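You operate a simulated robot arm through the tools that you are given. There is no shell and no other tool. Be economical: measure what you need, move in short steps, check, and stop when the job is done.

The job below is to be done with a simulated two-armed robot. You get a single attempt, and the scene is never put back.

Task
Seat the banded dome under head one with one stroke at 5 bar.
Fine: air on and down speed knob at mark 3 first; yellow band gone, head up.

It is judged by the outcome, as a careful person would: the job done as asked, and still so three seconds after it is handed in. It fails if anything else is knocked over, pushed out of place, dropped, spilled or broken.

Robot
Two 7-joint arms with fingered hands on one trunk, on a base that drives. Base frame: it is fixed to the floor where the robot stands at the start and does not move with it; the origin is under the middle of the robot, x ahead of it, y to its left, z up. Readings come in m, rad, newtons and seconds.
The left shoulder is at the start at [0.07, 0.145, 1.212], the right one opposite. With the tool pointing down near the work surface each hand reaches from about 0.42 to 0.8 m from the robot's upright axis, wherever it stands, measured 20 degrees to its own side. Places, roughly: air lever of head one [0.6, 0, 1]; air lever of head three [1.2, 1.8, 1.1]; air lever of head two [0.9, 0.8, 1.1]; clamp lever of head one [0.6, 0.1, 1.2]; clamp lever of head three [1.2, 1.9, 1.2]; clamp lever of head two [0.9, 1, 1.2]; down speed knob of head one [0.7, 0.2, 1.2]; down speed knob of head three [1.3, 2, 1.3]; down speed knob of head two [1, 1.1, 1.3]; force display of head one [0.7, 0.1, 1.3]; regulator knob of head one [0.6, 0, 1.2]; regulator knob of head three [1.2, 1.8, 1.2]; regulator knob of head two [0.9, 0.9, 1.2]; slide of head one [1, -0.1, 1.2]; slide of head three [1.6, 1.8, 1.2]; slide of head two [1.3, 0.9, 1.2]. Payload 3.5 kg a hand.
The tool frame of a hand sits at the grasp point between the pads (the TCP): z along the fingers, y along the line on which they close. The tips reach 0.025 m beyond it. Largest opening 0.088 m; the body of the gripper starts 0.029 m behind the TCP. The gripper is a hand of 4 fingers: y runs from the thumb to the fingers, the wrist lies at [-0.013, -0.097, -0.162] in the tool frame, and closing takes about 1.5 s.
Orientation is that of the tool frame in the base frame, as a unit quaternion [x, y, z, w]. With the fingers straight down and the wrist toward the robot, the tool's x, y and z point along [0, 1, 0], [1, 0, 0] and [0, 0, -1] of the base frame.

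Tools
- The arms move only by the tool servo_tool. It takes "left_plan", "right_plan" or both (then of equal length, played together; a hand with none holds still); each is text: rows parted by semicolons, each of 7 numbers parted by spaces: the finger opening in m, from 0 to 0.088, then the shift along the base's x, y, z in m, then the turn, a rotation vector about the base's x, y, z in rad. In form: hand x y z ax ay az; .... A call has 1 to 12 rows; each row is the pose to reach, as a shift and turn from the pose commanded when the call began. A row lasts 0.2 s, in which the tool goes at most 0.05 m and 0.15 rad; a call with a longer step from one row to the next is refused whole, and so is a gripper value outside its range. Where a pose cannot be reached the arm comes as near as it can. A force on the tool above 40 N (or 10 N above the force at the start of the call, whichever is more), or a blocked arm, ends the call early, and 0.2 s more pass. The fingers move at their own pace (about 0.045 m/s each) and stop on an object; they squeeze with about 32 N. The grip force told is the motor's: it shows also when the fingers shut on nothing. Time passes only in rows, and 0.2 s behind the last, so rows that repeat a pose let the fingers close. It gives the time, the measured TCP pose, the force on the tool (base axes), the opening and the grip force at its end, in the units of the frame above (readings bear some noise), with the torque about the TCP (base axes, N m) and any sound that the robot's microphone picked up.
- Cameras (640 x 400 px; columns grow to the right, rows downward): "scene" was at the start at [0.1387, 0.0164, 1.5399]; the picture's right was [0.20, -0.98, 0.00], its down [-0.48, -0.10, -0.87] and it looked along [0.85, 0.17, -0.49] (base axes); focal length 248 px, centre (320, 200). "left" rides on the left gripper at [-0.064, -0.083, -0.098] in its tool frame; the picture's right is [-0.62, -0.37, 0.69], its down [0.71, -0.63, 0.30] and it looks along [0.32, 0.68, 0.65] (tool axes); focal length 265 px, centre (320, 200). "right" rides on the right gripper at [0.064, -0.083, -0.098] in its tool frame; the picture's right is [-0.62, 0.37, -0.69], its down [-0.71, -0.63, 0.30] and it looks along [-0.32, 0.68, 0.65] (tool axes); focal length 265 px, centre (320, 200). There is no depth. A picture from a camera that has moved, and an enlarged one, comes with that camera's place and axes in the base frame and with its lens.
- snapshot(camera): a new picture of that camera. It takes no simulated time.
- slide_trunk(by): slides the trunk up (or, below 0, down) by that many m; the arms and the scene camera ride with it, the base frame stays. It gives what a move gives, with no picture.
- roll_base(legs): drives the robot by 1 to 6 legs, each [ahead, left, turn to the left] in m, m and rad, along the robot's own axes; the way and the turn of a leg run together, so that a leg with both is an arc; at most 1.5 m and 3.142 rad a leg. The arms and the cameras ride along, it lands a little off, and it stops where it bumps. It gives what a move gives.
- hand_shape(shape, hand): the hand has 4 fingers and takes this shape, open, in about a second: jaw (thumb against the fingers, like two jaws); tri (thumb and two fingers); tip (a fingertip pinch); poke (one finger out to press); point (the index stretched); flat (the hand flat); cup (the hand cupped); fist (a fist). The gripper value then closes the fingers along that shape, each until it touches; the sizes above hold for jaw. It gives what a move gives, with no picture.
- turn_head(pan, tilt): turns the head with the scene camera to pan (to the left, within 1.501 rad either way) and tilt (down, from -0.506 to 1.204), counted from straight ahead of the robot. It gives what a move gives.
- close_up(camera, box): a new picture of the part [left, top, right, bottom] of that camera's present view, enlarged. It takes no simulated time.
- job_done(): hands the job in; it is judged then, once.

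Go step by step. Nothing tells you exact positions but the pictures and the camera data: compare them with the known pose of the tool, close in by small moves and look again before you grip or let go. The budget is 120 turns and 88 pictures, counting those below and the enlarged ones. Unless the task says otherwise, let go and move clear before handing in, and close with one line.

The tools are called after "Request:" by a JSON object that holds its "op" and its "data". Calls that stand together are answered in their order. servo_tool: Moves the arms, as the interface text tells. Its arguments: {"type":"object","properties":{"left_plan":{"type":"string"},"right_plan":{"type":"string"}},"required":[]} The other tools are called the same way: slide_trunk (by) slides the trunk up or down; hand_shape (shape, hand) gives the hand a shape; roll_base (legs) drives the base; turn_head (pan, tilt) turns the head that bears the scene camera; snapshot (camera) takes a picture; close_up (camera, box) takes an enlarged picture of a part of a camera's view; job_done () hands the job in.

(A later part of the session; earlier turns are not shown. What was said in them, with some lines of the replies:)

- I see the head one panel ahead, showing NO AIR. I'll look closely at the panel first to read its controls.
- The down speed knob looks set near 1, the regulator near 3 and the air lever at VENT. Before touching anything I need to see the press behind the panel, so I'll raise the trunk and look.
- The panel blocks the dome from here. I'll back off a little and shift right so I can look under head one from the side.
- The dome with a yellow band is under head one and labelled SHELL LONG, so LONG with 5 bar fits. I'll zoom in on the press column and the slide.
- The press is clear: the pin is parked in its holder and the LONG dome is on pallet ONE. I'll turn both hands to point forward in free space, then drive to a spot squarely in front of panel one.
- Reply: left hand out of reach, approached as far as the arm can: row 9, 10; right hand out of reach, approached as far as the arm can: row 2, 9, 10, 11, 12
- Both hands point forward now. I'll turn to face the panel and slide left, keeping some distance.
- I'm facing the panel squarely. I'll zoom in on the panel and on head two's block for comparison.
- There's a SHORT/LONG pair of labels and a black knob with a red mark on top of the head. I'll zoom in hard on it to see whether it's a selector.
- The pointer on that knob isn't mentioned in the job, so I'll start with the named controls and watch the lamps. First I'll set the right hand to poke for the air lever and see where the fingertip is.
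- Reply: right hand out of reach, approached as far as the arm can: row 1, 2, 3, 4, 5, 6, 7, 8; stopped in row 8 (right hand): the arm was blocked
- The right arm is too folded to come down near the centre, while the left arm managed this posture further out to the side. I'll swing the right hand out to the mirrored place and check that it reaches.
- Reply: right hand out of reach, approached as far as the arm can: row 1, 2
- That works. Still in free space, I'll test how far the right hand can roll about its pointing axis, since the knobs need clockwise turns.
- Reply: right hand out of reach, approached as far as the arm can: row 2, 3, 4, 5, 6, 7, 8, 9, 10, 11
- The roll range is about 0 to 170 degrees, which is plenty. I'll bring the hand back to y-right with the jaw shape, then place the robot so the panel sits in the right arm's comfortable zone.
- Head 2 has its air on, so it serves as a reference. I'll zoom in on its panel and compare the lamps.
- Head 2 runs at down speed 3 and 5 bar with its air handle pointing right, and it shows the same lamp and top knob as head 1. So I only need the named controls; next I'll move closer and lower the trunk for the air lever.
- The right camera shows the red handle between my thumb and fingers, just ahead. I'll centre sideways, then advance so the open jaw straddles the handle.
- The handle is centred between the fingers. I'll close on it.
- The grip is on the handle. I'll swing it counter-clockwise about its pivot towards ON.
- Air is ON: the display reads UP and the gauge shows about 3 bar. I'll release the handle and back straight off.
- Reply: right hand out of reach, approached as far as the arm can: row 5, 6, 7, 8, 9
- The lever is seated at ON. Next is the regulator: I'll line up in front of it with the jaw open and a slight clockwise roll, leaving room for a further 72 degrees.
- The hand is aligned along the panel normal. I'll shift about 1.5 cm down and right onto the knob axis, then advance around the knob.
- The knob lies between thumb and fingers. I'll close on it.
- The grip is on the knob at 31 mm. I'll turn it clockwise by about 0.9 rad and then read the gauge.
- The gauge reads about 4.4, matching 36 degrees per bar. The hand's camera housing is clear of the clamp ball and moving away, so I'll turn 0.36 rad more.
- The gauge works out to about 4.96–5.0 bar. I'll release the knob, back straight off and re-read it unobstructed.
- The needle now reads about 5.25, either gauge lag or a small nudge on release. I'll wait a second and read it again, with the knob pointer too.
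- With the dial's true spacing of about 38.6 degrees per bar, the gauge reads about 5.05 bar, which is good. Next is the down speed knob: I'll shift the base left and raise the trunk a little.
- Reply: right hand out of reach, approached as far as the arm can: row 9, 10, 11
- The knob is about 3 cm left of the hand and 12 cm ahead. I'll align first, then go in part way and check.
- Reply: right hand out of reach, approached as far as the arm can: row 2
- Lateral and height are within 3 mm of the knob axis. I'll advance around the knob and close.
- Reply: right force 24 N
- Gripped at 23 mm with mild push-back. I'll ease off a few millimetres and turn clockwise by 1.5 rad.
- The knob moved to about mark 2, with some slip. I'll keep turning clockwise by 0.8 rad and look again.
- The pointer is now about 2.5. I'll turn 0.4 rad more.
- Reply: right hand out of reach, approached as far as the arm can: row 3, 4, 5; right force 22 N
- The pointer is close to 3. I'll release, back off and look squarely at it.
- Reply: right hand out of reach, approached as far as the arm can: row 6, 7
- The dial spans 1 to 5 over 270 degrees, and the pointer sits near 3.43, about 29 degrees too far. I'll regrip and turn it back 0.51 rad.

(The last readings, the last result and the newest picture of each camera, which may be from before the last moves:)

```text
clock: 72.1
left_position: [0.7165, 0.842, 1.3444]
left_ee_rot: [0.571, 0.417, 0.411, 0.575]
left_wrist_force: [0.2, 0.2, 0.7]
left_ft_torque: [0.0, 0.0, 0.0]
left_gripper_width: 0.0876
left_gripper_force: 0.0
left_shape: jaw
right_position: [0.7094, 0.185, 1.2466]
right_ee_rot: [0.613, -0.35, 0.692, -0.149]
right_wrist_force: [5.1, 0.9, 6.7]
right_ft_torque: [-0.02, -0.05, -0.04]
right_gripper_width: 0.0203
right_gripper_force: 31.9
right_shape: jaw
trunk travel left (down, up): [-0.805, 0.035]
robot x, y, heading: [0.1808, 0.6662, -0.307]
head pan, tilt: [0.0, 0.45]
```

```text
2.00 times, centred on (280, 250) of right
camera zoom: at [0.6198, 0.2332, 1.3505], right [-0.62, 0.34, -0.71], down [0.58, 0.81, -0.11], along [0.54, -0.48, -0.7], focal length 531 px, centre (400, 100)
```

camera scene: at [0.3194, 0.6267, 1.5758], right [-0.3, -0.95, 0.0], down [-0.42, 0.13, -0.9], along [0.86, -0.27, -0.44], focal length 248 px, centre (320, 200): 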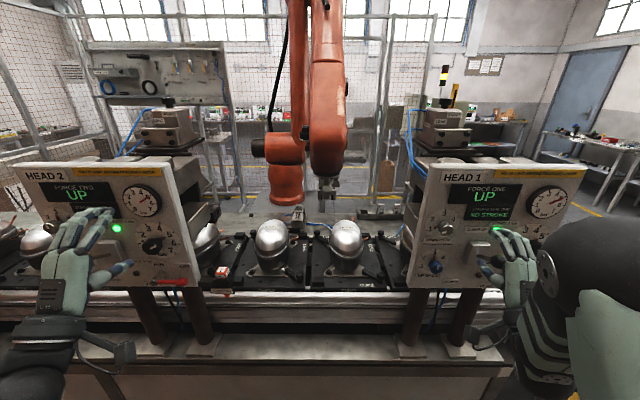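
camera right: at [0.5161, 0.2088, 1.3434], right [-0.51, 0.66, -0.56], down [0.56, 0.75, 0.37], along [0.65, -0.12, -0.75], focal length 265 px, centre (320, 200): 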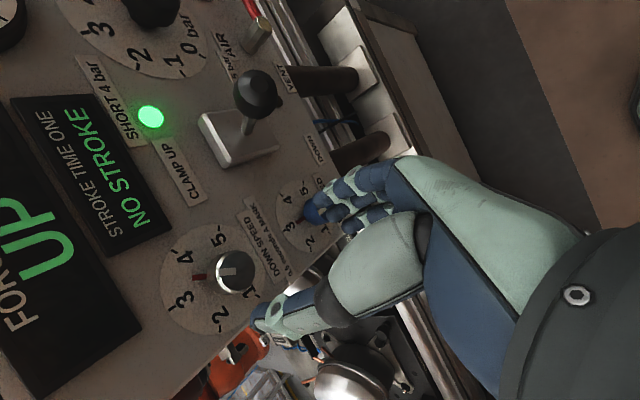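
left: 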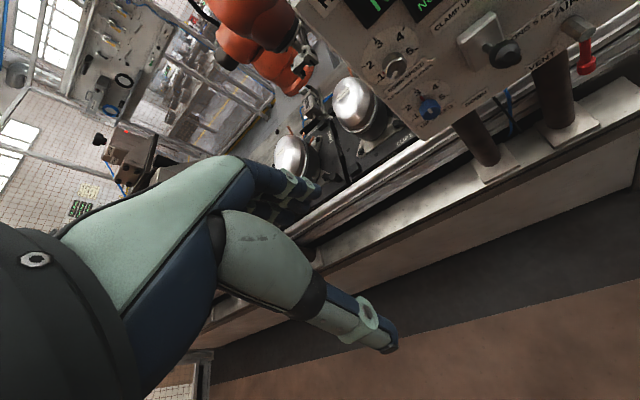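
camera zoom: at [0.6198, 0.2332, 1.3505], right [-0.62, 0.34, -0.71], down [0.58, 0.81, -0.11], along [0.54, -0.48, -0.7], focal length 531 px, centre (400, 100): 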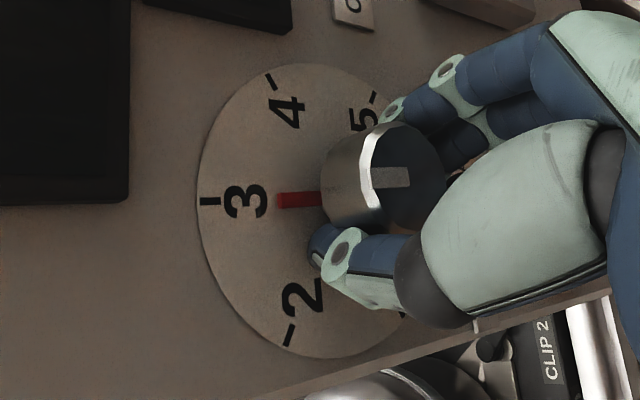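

The pointer is now right at 3. I'll release, back off and check both dials.

Request:
{"op": "servo_tool", "data": {"right_plan": "0.04 0 0 0 0 0 0; 0.06 0 0 0 0 0 0; 0.07 0 0 0 0 0 0; 0.07 0 0 0 0 0 0; 0.07 -0.03 0.01 0 0 0 0; 0.07 -0.06 0.019 0 0 0 0; 0.07 -0.09 0.029 0 0 0 0; 0.07 -0.11 0.035 0 0 0 0"}}

Request:
{"op": "close_up", "data": {"camera": "right", "box": [100, 150, 340, 350]}}

Request:
{"op": "close_up", "data": {"camera": "scene", "box": [430, 165, 580, 275]}}

```text
clock: 73.9
left_position: [0.7139, 0.8406, 1.346]
left_ee_rot: [0.57, 0.418, 0.412, 0.575]
left_wrist_force: [0.3, 0.1, -0.5]
left_ft_torque: [-0.02, 0.03, 0.0]
left_gripper_width: 0.0877
left_gripper_force: 0.0
left_shape: jaw
right_position: [0.5992, 0.219, 1.2466]
right_ee_rot: [0.612, -0.352, 0.692, -0.15]
right_wrist_force: [0.4, -0.1, 0.3]
right_ft_torque: [-0.02, -0.04, -0.01]
right_gripper_width: 0.0697
right_gripper_force: 0.0
right_shape: jaw
trunk travel left (down, up): [-0.805, 0.035]
robot x, y, heading: [0.1826, 0.6719, -0.309]
head pan, tilt: [0.0, 0.45]
```

```text
2.00 times, centred on (220, 250) of right
camera zoom: at [0.5089, 0.2665, 1.3502], right [-0.61, 0.34, -0.71], down [0.58, 0.81, -0.11], along [0.54, -0.48, -0.7], focal length 531 px, centre (520, 100)
```

zoom: 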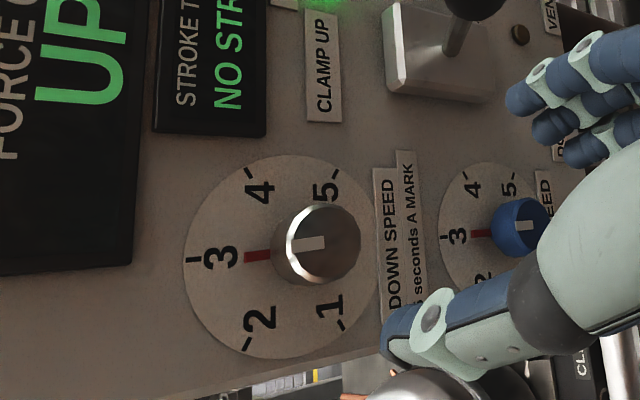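

```text
3.64 times, centred on (505, 220) of scene
camera zoom: at [0.316, 0.6244, 1.576], right [-0.3, -0.95, 0.0], down [-0.41, 0.13, -0.9], along [0.86, -0.27, -0.43], focal length 900 px, centre (-353, 127)
```

zoom: 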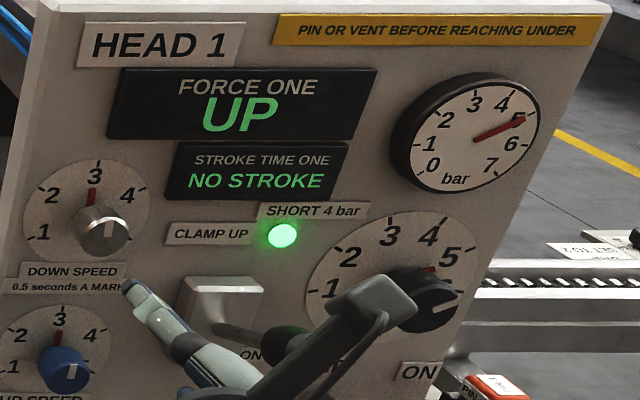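

Down speed is at 3, pressure is about 5 bar and the display reads UP. I'll back off, shift right and roll the hand upright to take the clamp ball between thumb (below) and fingers (above).

Request:
{"op": "roll_base", "data": {"legs": [[-0.1, 0, 0], [0, -0.1, 0]]}}

Request:
{"op": "servo_tool", "data": {"right_plan": "0.07 0 0 0 -0.135 0.043 0; 0.07 0 0 0 -0.27 0.087 0; 0.07 0 0 0 -0.405 0.13 0; 0.07 0 0 0 -0.54 0.174 0; 0.07 0 0 0 -0.675 0.217 0; 0.07 0 0 0 -0.81 0.26 0; 0.07 0 0 0 -0.945 0.304 0; 0.07 0 0 0 -1.08 0.347 0; 0.07 0 0 0 -1.215 0.39 0"}}

Request:
{"op": "servo_tool", "data": {"right_plan": "0.07 0.01 0 0 -0.135 0.043 0; 0.07 0.02 0 0 -0.27 0.087 0; 0.07 0.03 0 0 -0.405 0.13 0; 0.07 0.04 0 0 -0.54 0.174 0; 0.07 0.04 0 0 -0.675 0.217 0; 0.07 0.04 0 0 -0.81 0.26 0; 0.07 0.04 0 0 -0.945 0.304 0; 0.07 0.04 0 0 -1.08 0.347 0; 0.07 0.04 0 0 -1.15 0.37 0"}}

Request:
{"op": "snapshot", "data": {"camera": "scene"}}

Request:
{"op": "snapshot", "data": {"camera": "right"}}

```text
clock: 75.8
left_position: [0.5897, 0.7803, 1.3449]
left_ee_rot: [0.57, 0.418, 0.41, 0.576]
left_wrist_force: [-0.6, 0.1, 0.2]
left_ft_torque: [-0.01, 0.02, 0.03]
left_gripper_width: 0.0875
left_gripper_force: 0.1
left_shape: jaw
right_position: [0.4735, 0.1563, 1.2472]
right_ee_rot: [0.613, -0.35, 0.693, -0.148]
right_wrist_force: [0.3, 1.0, 0.2]
right_ft_torque: [-0.01, -0.03, 0.02]
right_gripper_width: 0.0698
right_gripper_force: 0.1
right_shape: jaw
trunk travel left (down, up): [-0.805, 0.035]
robot x, y, heading: [0.0566, 0.6039, -0.309]
head pan, tilt: [0.0, 0.45]
```

```text
clock: 77.8
left_position: [0.5912, 0.7767, 1.3455]
left_ee_rot: [0.57, 0.419, 0.411, 0.575]
left_wrist_force: [-0.3, -0.6, 0.1]
left_ft_torque: [-0.01, -0.03, 0.0]
left_gripper_width: 0.0878
left_gripper_force: 0.1
left_shape: jaw
right_position: [0.4754, 0.1546, 1.247]
right_ee_rot: [0.703, 0.084, 0.643, 0.293]
right_wrist_force: [0.6, -0.1, 0.6]
right_ft_torque: [-0.05, 0.0, 0.03]
right_gripper_width: 0.0695
right_gripper_force: 0.0
right_shape: jaw
trunk travel left (down, up): [-0.805, 0.035]
robot x, y, heading: [0.054, 0.6048, -0.31]
head pan, tilt: [0.0, 0.45]
```

```text
clock: 79.8
left_position: [0.5912, 0.7782, 1.346]
left_ee_rot: [0.571, 0.417, 0.411, 0.575]
left_wrist_force: [-0.2, -1.0, 0.1]
left_ft_torque: [-0.01, 0.02, 0.03]
left_gripper_width: 0.0875
left_gripper_force: 0.0
left_shape: jaw
right_position: [0.5148, 0.1544, 1.2456]
right_ee_rot: [0.532, 0.468, 0.361, 0.606]
right_wrist_force: [0.0, 0.8, -0.2]
right_ft_torque: [0.02, 0.0, -0.04]
right_gripper_width: 0.0696
right_gripper_force: 0.1
right_shape: jaw
trunk travel left (down, up): [-0.805, 0.035]
robot x, y, heading: [0.0567, 0.604, -0.309]
head pan, tilt: [0.0, 0.45]
```

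```text
23 pictures are left
camera scene: at [0.192, 0.5608, 1.5759], right [-0.3, -0.95, 0.0], down [-0.41, 0.13, -0.9], along [0.86, -0.27, -0.44], focal length 248 px, centre (320, 200)
```

scene: 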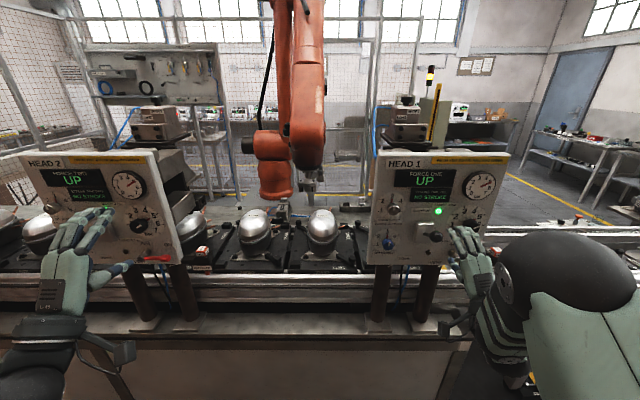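

```text
22 pictures are left
camera right: at [0.4335, 0.2313, 1.1535], right [-0.82, -0.3, 0.48], down [0.04, -0.87, -0.49], along [0.57, -0.39, 0.73], focal length 265 px, centre (320, 200)
```

right: 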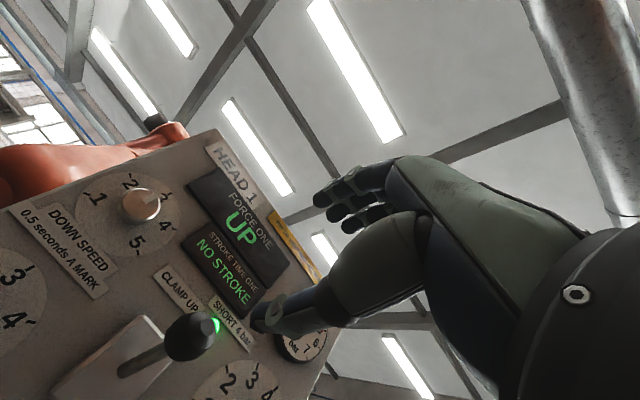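

I'll zoom in for a better fix on the clamp ball.

Request:
{"op": "close_up", "data": {"camera": "scene", "box": [370, 180, 520, 300]}}

```text
3.33 times, centred on (445, 240) of scene
camera zoom: at [0.192, 0.5608, 1.5759], right [-0.3, -0.95, 0.0], down [-0.41, 0.13, -0.9], along [0.86, -0.27, -0.44], focal length 825 px, centre (-97, 67)
```

zoom: 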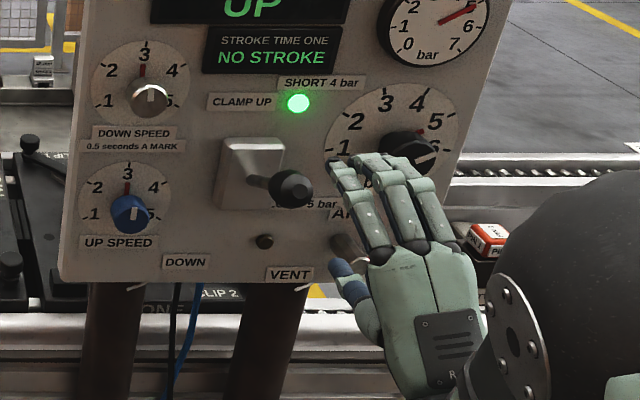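

The ball is at about [0.622, 0.094, 1.197]. I'll align with the jaw fully open and move in part way.

Request:
{"op": "servo_tool", "data": {"right_plan": "0.088 -0.0037 -0.0117 -0.024 0.08 -0.026 0; 0.088 -0.0075 -0.0233 -0.048 0.16 -0.052 0; 0.088 0.016 -0.031 -0.048 0.16 -0.052 0; 0.088 0.04 -0.0386 -0.048 0.16 -0.052 0; 0.088 0.059 -0.0447 -0.048 0.16 -0.052 0; 0.088 0.059 -0.0447 -0.048 0.16 -0.052 0"}}

Request:
{"op": "snapshot", "data": {"camera": "right"}}

Request:
{"op": "close_up", "data": {"camera": "scene", "box": [370, 180, 520, 300]}}

```text
clock: 81.2
left_position: [0.5896, 0.7769, 1.3448]
left_ee_rot: [0.57, 0.419, 0.41, 0.576]
left_wrist_force: [0.5, -0.1, -0.4]
left_ft_torque: [-0.02, -0.03, 0.01]
left_gripper_width: 0.088
left_gripper_force: 0.0
left_shape: jaw
right_position: [0.5737, 0.1104, 1.1982]
right_ee_rot: [0.57, 0.42, 0.413, 0.573]
right_wrist_force: [-0.4, 0.9, -0.4]
right_ft_torque: [0.04, -0.05, -0.02]
right_gripper_width: 0.0874
right_gripper_force: 0.2
right_shape: jaw
right hand out of reach, approached as far as the arm can: row 2
trunk travel left (down, up): [-0.805, 0.035]
robot x, y, heading: [0.0603, 0.609, -0.313]
head pan, tilt: [0.0, 0.45]
```

```text
20 pictures are left
camera right: at [0.4973, 0.2011, 1.1151], right [-0.85, -0.37, 0.38], down [0.07, -0.78, -0.62], along [0.53, -0.5, 0.69], focal length 265 px, centre (320, 200)
```

right: 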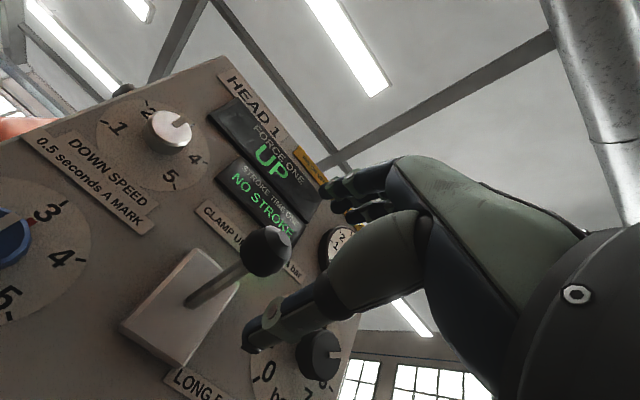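

```text
3.33 times, centred on (445, 240) of scene
camera zoom: at [0.1915, 0.5611, 1.576], right [-0.3, -0.95, 0.0], down [-0.41, 0.13, -0.9], along [0.86, -0.27, -0.44], focal length 825 px, centre (-97, 67)
```

zoom: 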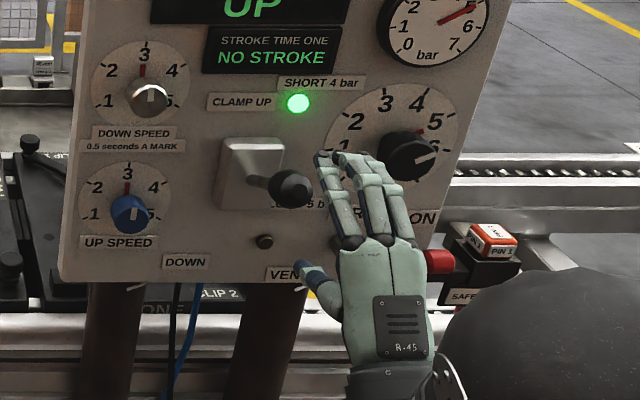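

The ball is centred between thumb and fingers, about 6 cm ahead. I'll advance around it and narrow the jaw without gripping.

Request:
{"op": "servo_tool", "data": {"right_plan": "0.088 0.02 -0.006 0.001 0 0 0; 0.088 0.04 -0.012 0.002 0 0 0; 0.088 0.0552 -0.0165 0.002 0 0 0; 0.07 0.0552 -0.0165 0.002 0 0 0; 0.058 0.0552 -0.0165 0.002 0 0 0; 0.058 0.0552 -0.0165 0.002 0 0 0"}}

Request:
{"op": "snapshot", "data": {"camera": "right"}}

```text
clock: 82.6
left_position: [0.5905, 0.777, 1.3451]
left_ee_rot: [0.571, 0.417, 0.411, 0.575]
left_wrist_force: [0.5, -0.4, -0.2]
left_ft_torque: [0.0, 0.02, 0.0]
left_gripper_width: 0.0878
left_gripper_force: 0.1
left_shape: jaw
right_position: [0.6293, 0.0934, 1.2004]
right_ee_rot: [0.57, 0.421, 0.412, 0.573]
right_wrist_force: [0.1, -0.4, 0.4]
right_ft_torque: [-0.01, 0.01, 0.03]
right_gripper_width: 0.0584
right_gripper_force: 0.1
right_shape: jaw
trunk travel left (down, up): [-0.805, 0.035]
robot x, y, heading: [0.0553, 0.6069, -0.309]
head pan, tilt: [0.0, 0.45]
```

```text
18 pictures are left
camera right: at [0.5527, 0.1836, 1.1164], right [-0.85, -0.37, 0.38], down [0.07, -0.78, -0.62], along [0.53, -0.5, 0.68], focal length 265 px, centre (320, 200)
```

right: 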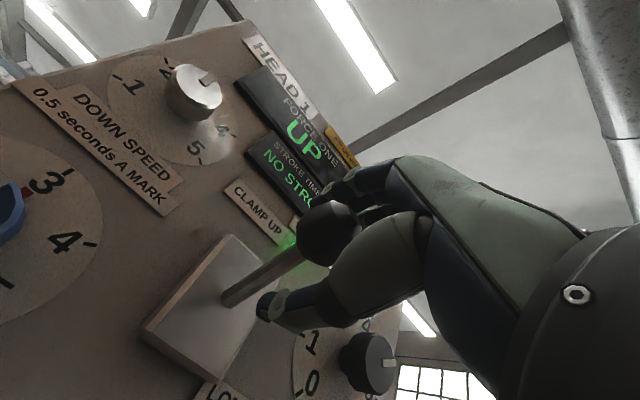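

The ball is caged. I'll press the lever down smoothly and watch the display.

Request:
{"op": "servo_tool", "data": {"right_plan": "0.055 0 0 -0.014 0 0 0; 0.055 -0.003 0.001 -0.028 0 0 0; 0.055 -0.003 0.001 -0.042 0 0 0; 0.055 -0.002 0.001 -0.056 0 0 0; 0.055 0 0 -0.07 0 0 0"}}

Request:
{"op": "close_up", "data": {"camera": "scene", "box": [360, 140, 520, 300]}}

```text
clock: 83.8
left_position: [0.5905, 0.7776, 1.345]
left_ee_rot: [0.571, 0.417, 0.412, 0.575]
left_wrist_force: [0.9, -0.7, 0.4]
left_ft_torque: [-0.01, 0.0, -0.02]
left_gripper_width: 0.0878
left_gripper_force: 0.0
left_shape: jaw
right_position: [0.6284, 0.0933, 1.1296]
right_ee_rot: [0.57, 0.422, 0.411, 0.573]
right_wrist_force: [-2.0, 0.5, 0.9]
right_ft_torque: [-0.01, -0.06, 0.03]
right_gripper_width: 0.0553
right_gripper_force: 0.0
right_shape: jaw
trunk travel left (down, up): [-0.805, 0.035]
robot x, y, heading: [0.0601, 0.6025, -0.307]
head pan, tilt: [0.0, 0.45]
```

```text
2.50 times, centred on (440, 220) of scene
camera zoom: at [0.1918, 0.5607, 1.5759], right [-0.3, -0.95, 0.0], down [-0.41, 0.13, -0.9], along [0.86, -0.27, -0.44], focal length 619 px, centre (20, 150)
```

zoom: 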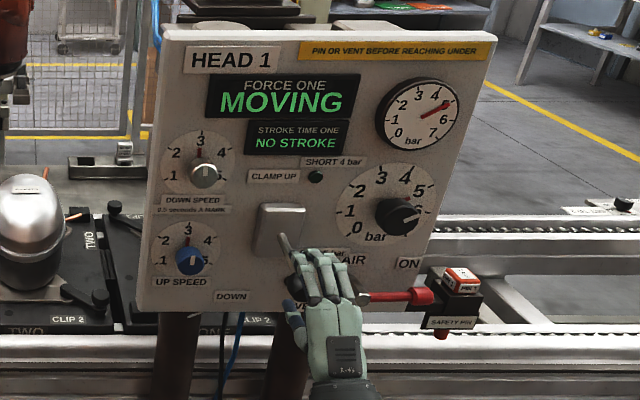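

The lever is down and the head is MOVING. I'll hold still for about 2.5 s and look again.

Request:
{"op": "servo_tool", "data": {"right_plan": "0.055 0 0 0 0 0 0; 0.055 0 0 0 0 0 0; 0.055 0 0 0 0 0 0; 0.055 0 0 0 0 0 0; 0.055 0 0 0 0 0 0; 0.055 0 0 0 0 0 0; 0.055 0 0 0 0 0 0; 0.055 0 0 0 0 0 0; 0.055 0 0 0 0 0 0; 0.055 0 0 0 0 0 0; 0.055 0 0 0 0 0 0"}}

Request:
{"op": "close_up", "data": {"camera": "scene", "box": [360, 140, 520, 300]}}

```text
clock: 86.2
left_position: [0.5907, 0.7766, 1.3446]
left_ee_rot: [0.572, 0.416, 0.41, 0.576]
left_wrist_force: [0.2, -1.0, -0.5]
left_ft_torque: [-0.03, -0.02, -0.03]
left_gripper_width: 0.0877
left_gripper_force: 0.0
left_shape: jaw
right_position: [0.6277, 0.0939, 1.1295]
right_ee_rot: [0.57, 0.421, 0.412, 0.573]
right_wrist_force: [-0.7, 0.3, 0.4]
right_ft_torque: [0.01, -0.04, -0.01]
right_gripper_width: 0.0556
right_gripper_force: 0.0
right_shape: jaw
trunk travel left (down, up): [-0.805, 0.035]
robot x, y, heading: [0.0574, 0.6091, -0.311]
head pan, tilt: [0.0, 0.45]
```

```text
2.50 times, centred on (440, 220) of scene
camera zoom: at [0.1917, 0.5609, 1.5759], right [-0.3, -0.95, 0.0], down [-0.41, 0.13, -0.9], along [0.86, -0.27, -0.44], focal length 619 px, centre (20, 150)
```

zoom: 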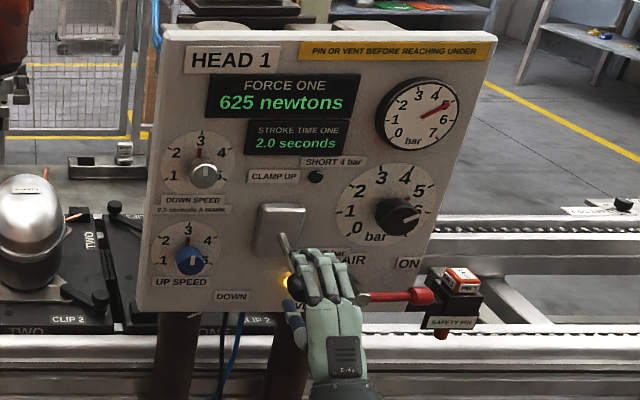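

The stroke is complete: 625 N in 2.0 s, with the down lamp lit. I'll raise the lever again with the thumb under the ball.

Request:
{"op": "servo_tool", "data": {"right_plan": "0.055 0 0 0 0 0 0; 0.055 -0.001 0 0.015 0 0 0; 0.055 -0.003 0.001 0.03 0 0 0; 0.055 -0.003 0.001 0.045 0 0 0; 0.055 -0.002 0.001 0.06 0 0 0; 0.055 0 0 0.075 0 0 0; 0.055 0 0 0.088 0 0 0; 0.055 0 0 0.088 0 0 0; 0.07 0 0 0.08 0 0 0; 0.085 0 0 0.075 0 0 0; 0.088 0 0 0.072 0 0 0; 0.088 0 0 0.072 0 0 0"}}

Request:
{"op": "close_up", "data": {"camera": "scene", "box": [360, 140, 520, 300]}}

Request:
{"op": "snapshot", "data": {"camera": "right"}}

```text
clock: 88.8
left_position: [0.5908, 0.776, 1.3453]
left_ee_rot: [0.572, 0.416, 0.41, 0.576]
left_wrist_force: [1.1, -0.3, -0.5]
left_ft_torque: [0.05, 0.0, -0.03]
left_gripper_width: 0.0875
left_gripper_force: 0.1
left_shape: jaw
right_position: [0.6283, 0.0935, 1.2018]
right_ee_rot: [0.569, 0.421, 0.413, 0.572]
right_wrist_force: [0.2, 0.1, -0.4]
right_ft_torque: [-0.01, 0.01, -0.01]
right_gripper_width: 0.0876
right_gripper_force: 0.1
right_shape: jaw
trunk travel left (down, up): [-0.805, 0.035]
robot x, y, heading: [0.0528, 0.6029, -0.311]
head pan, tilt: [0.0, 0.45]
```

```text
2.50 times, centred on (440, 220) of scene
camera zoom: at [0.192, 0.5608, 1.5759], right [-0.3, -0.95, 0.0], down [-0.41, 0.13, -0.9], along [0.86, -0.27, -0.44], focal length 619 px, centre (20, 150)
```

zoom: 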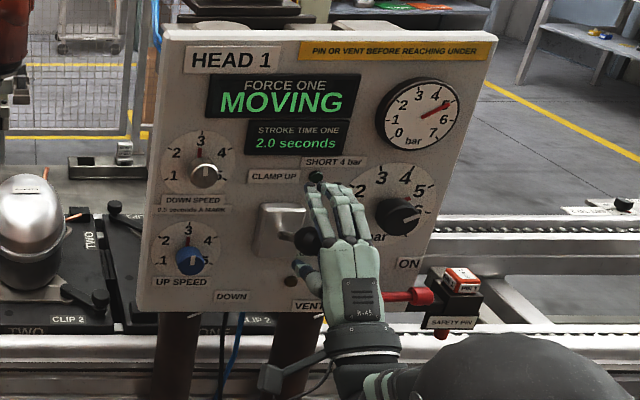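

```text
14 pictures are left
camera right: at [0.552, 0.1843, 1.1186], right [-0.85, -0.37, 0.38], down [0.07, -0.78, -0.62], along [0.53, -0.5, 0.69], focal length 265 px, centre (320, 200)
```

right: 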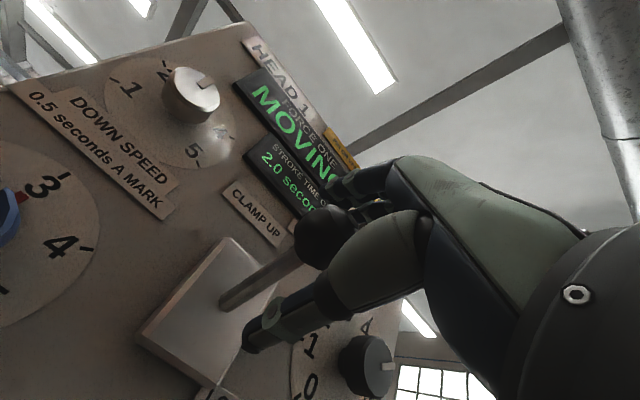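

The lever is up again and the head is travelling. The ball sits in the middle of the open jaw, so I'll back straight out.

Request:
{"op": "servo_tool", "data": {"right_plan": "0.088 -0.02 0.006 0 0 0 0; 0.088 -0.04 0.013 0 0 0 0; 0.088 -0.06 0.019 0 0 0 0; 0.088 -0.08 0.026 0 0 0 0; 0.088 -0.1 0.032 0 0 0 0; 0.088 -0.1 0.032 0 0 0 0; 0.088 -0.1 0.032 0 0 0 0; 0.088 -0.1 0.032 0 0 0 0"}}

Request:
{"op": "close_up", "data": {"camera": "scene", "box": [360, 140, 520, 300]}}

```text
clock: 90.6
left_position: [0.5904, 0.7775, 1.3453]
left_ee_rot: [0.571, 0.418, 0.412, 0.575]
left_wrist_force: [-0.5, 0.5, -0.5]
left_ft_torque: [0.0, 0.01, 0.0]
left_gripper_width: 0.0876
left_gripper_force: 0.0
left_shape: jaw
right_position: [0.5265, 0.127, 1.2016]
right_ee_rot: [0.569, 0.422, 0.412, 0.573]
right_wrist_force: [0.3, 0.1, 0.5]
right_ft_torque: [-0.02, 0.0, -0.03]
right_gripper_width: 0.0875
right_gripper_force: 0.1
right_shape: jaw
trunk travel left (down, up): [-0.805, 0.035]
robot x, y, heading: [0.0577, 0.6072, -0.312]
head pan, tilt: [0.0, 0.45]
```

```text
2.50 times, centred on (440, 220) of scene
camera zoom: at [0.1917, 0.5609, 1.5759], right [-0.3, -0.95, 0.0], down [-0.41, 0.13, -0.9], along [0.86, -0.27, -0.44], focal length 619 px, centre (20, 150)
```

zoom: 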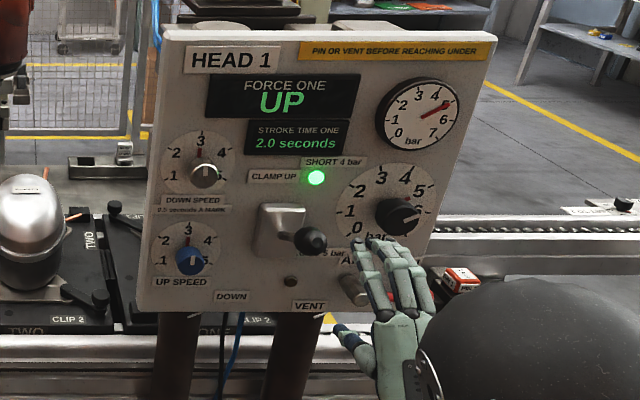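

Head UP, stroke time 2.0 s. I'll back away and move right to confirm the yellow band is gone.

Request:
{"op": "roll_base", "data": {"legs": [[-0.2, 0, 0], [0, -1.15, 0]]}}

Request:
{"op": "turn_head", "data": {"pan": 0.7, "tilt": 0.45}}

Request:
{"op": "snapshot", "data": {"camera": "scene"}}

```text
clock: 97.7
left_position: [0.0483, -0.2628, 1.3455]
left_ee_rot: [0.572, 0.416, 0.409, 0.577]
left_wrist_force: [0.8, -0.1, 0.4]
left_ft_torque: [0.0, 0.01, 0.02]
left_gripper_width: 0.0877
left_gripper_force: 0.0
left_shape: jaw
right_position: [-0.0163, -0.9116, 1.2022]
right_ee_rot: [0.571, 0.42, 0.411, 0.574]
right_wrist_force: [-0.7, -0.1, -0.8]
right_ft_torque: [-0.01, 0.0, -0.01]
right_gripper_width: 0.0877
right_gripper_force: 0.1
right_shape: jaw
trunk travel left (down, up): [-0.805, 0.035]
robot x, y, heading: [-0.4882, -0.4324, -0.306]
head pan, tilt: [0.0, 0.45]
```

```text
clock: 98.7
left_position: [0.0486, -0.2634, 1.3446]
left_ee_rot: [0.572, 0.416, 0.41, 0.576]
left_wrist_force: [-0.1, -0.1, 0.2]
left_ft_torque: [0.03, 0.0, -0.01]
left_gripper_width: 0.0878
left_gripper_force: 0.1
left_shape: jaw
right_position: [-0.0175, -0.914, 1.202]
right_ee_rot: [0.571, 0.42, 0.411, 0.574]
right_wrist_force: [0.9, -0.2, -0.1]
right_ft_torque: [-0.02, -0.02, -0.03]
right_gripper_width: 0.0875
right_gripper_force: 0.0
right_shape: jaw
trunk travel left (down, up): [-0.805, 0.035]
robot x, y, heading: [-0.4809, -0.4326, -0.312]
head pan, tilt: [0.7, 0.45]
```

```text
12 pictures are left
camera scene: at [-0.3532, -0.4143, 1.5759], right [0.38, -0.93, 0.0], down [-0.4, -0.16, -0.9], along [0.83, 0.34, -0.44], focal length 248 px, centre (320, 200)
```

scene: 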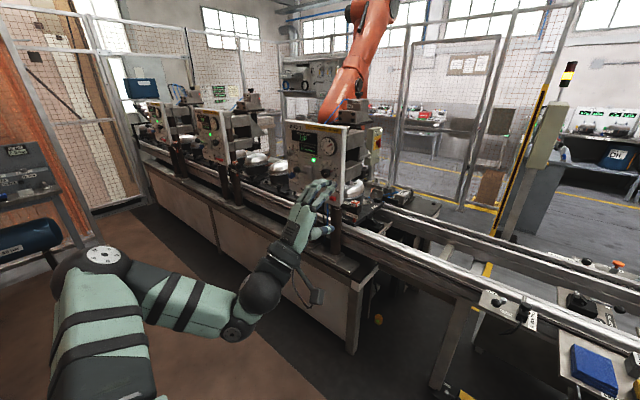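

Request:
{"op": "close_up", "data": {"camera": "scene", "box": [325, 150, 385, 220]}}

```text
5.71 times, centred on (355, 185) of scene
camera zoom: at [-0.3532, -0.4143, 1.5759], right [0.38, -0.93, 0.0], down [-0.4, -0.16, -0.9], along [0.83, 0.34, -0.44], focal length 1414 px, centre (120, 286)
```

zoom: 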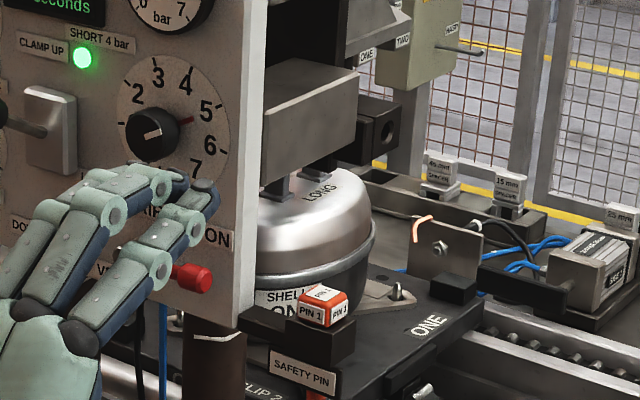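

The yellow band is gone and the dome is seated, with the head up. One last check of the gauge and displays.

Request:
{"op": "close_up", "data": {"camera": "scene", "box": [285, 115, 350, 195]}}

```text
5.00 times, centred on (318, 155) of scene
camera zoom: at [-0.3532, -0.4143, 1.5759], right [0.38, -0.93, 0.0], down [-0.4, -0.16, -0.9], along [0.83, 0.34, -0.44], focal length 1237 px, centre (332, 425)
```

zoom: 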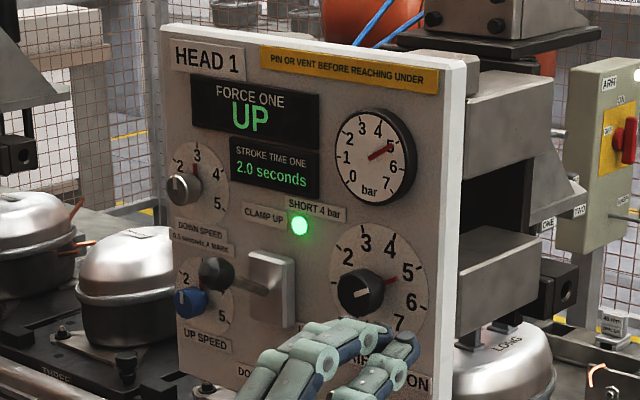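

Everything reads as wanted: air on, 5 bar, down speed 3, head UP, band gone, and the hands are clear. I'm handing in.

Request:
{"op": "job_done", "data": {}}

```text
The job is handed in.
```

The banded dome under head one is seated with one stroke at about 5 bar. Air was on and the down speed knob at mark 3 first; the yellow band is gone, the head is up, and both hands are clear.
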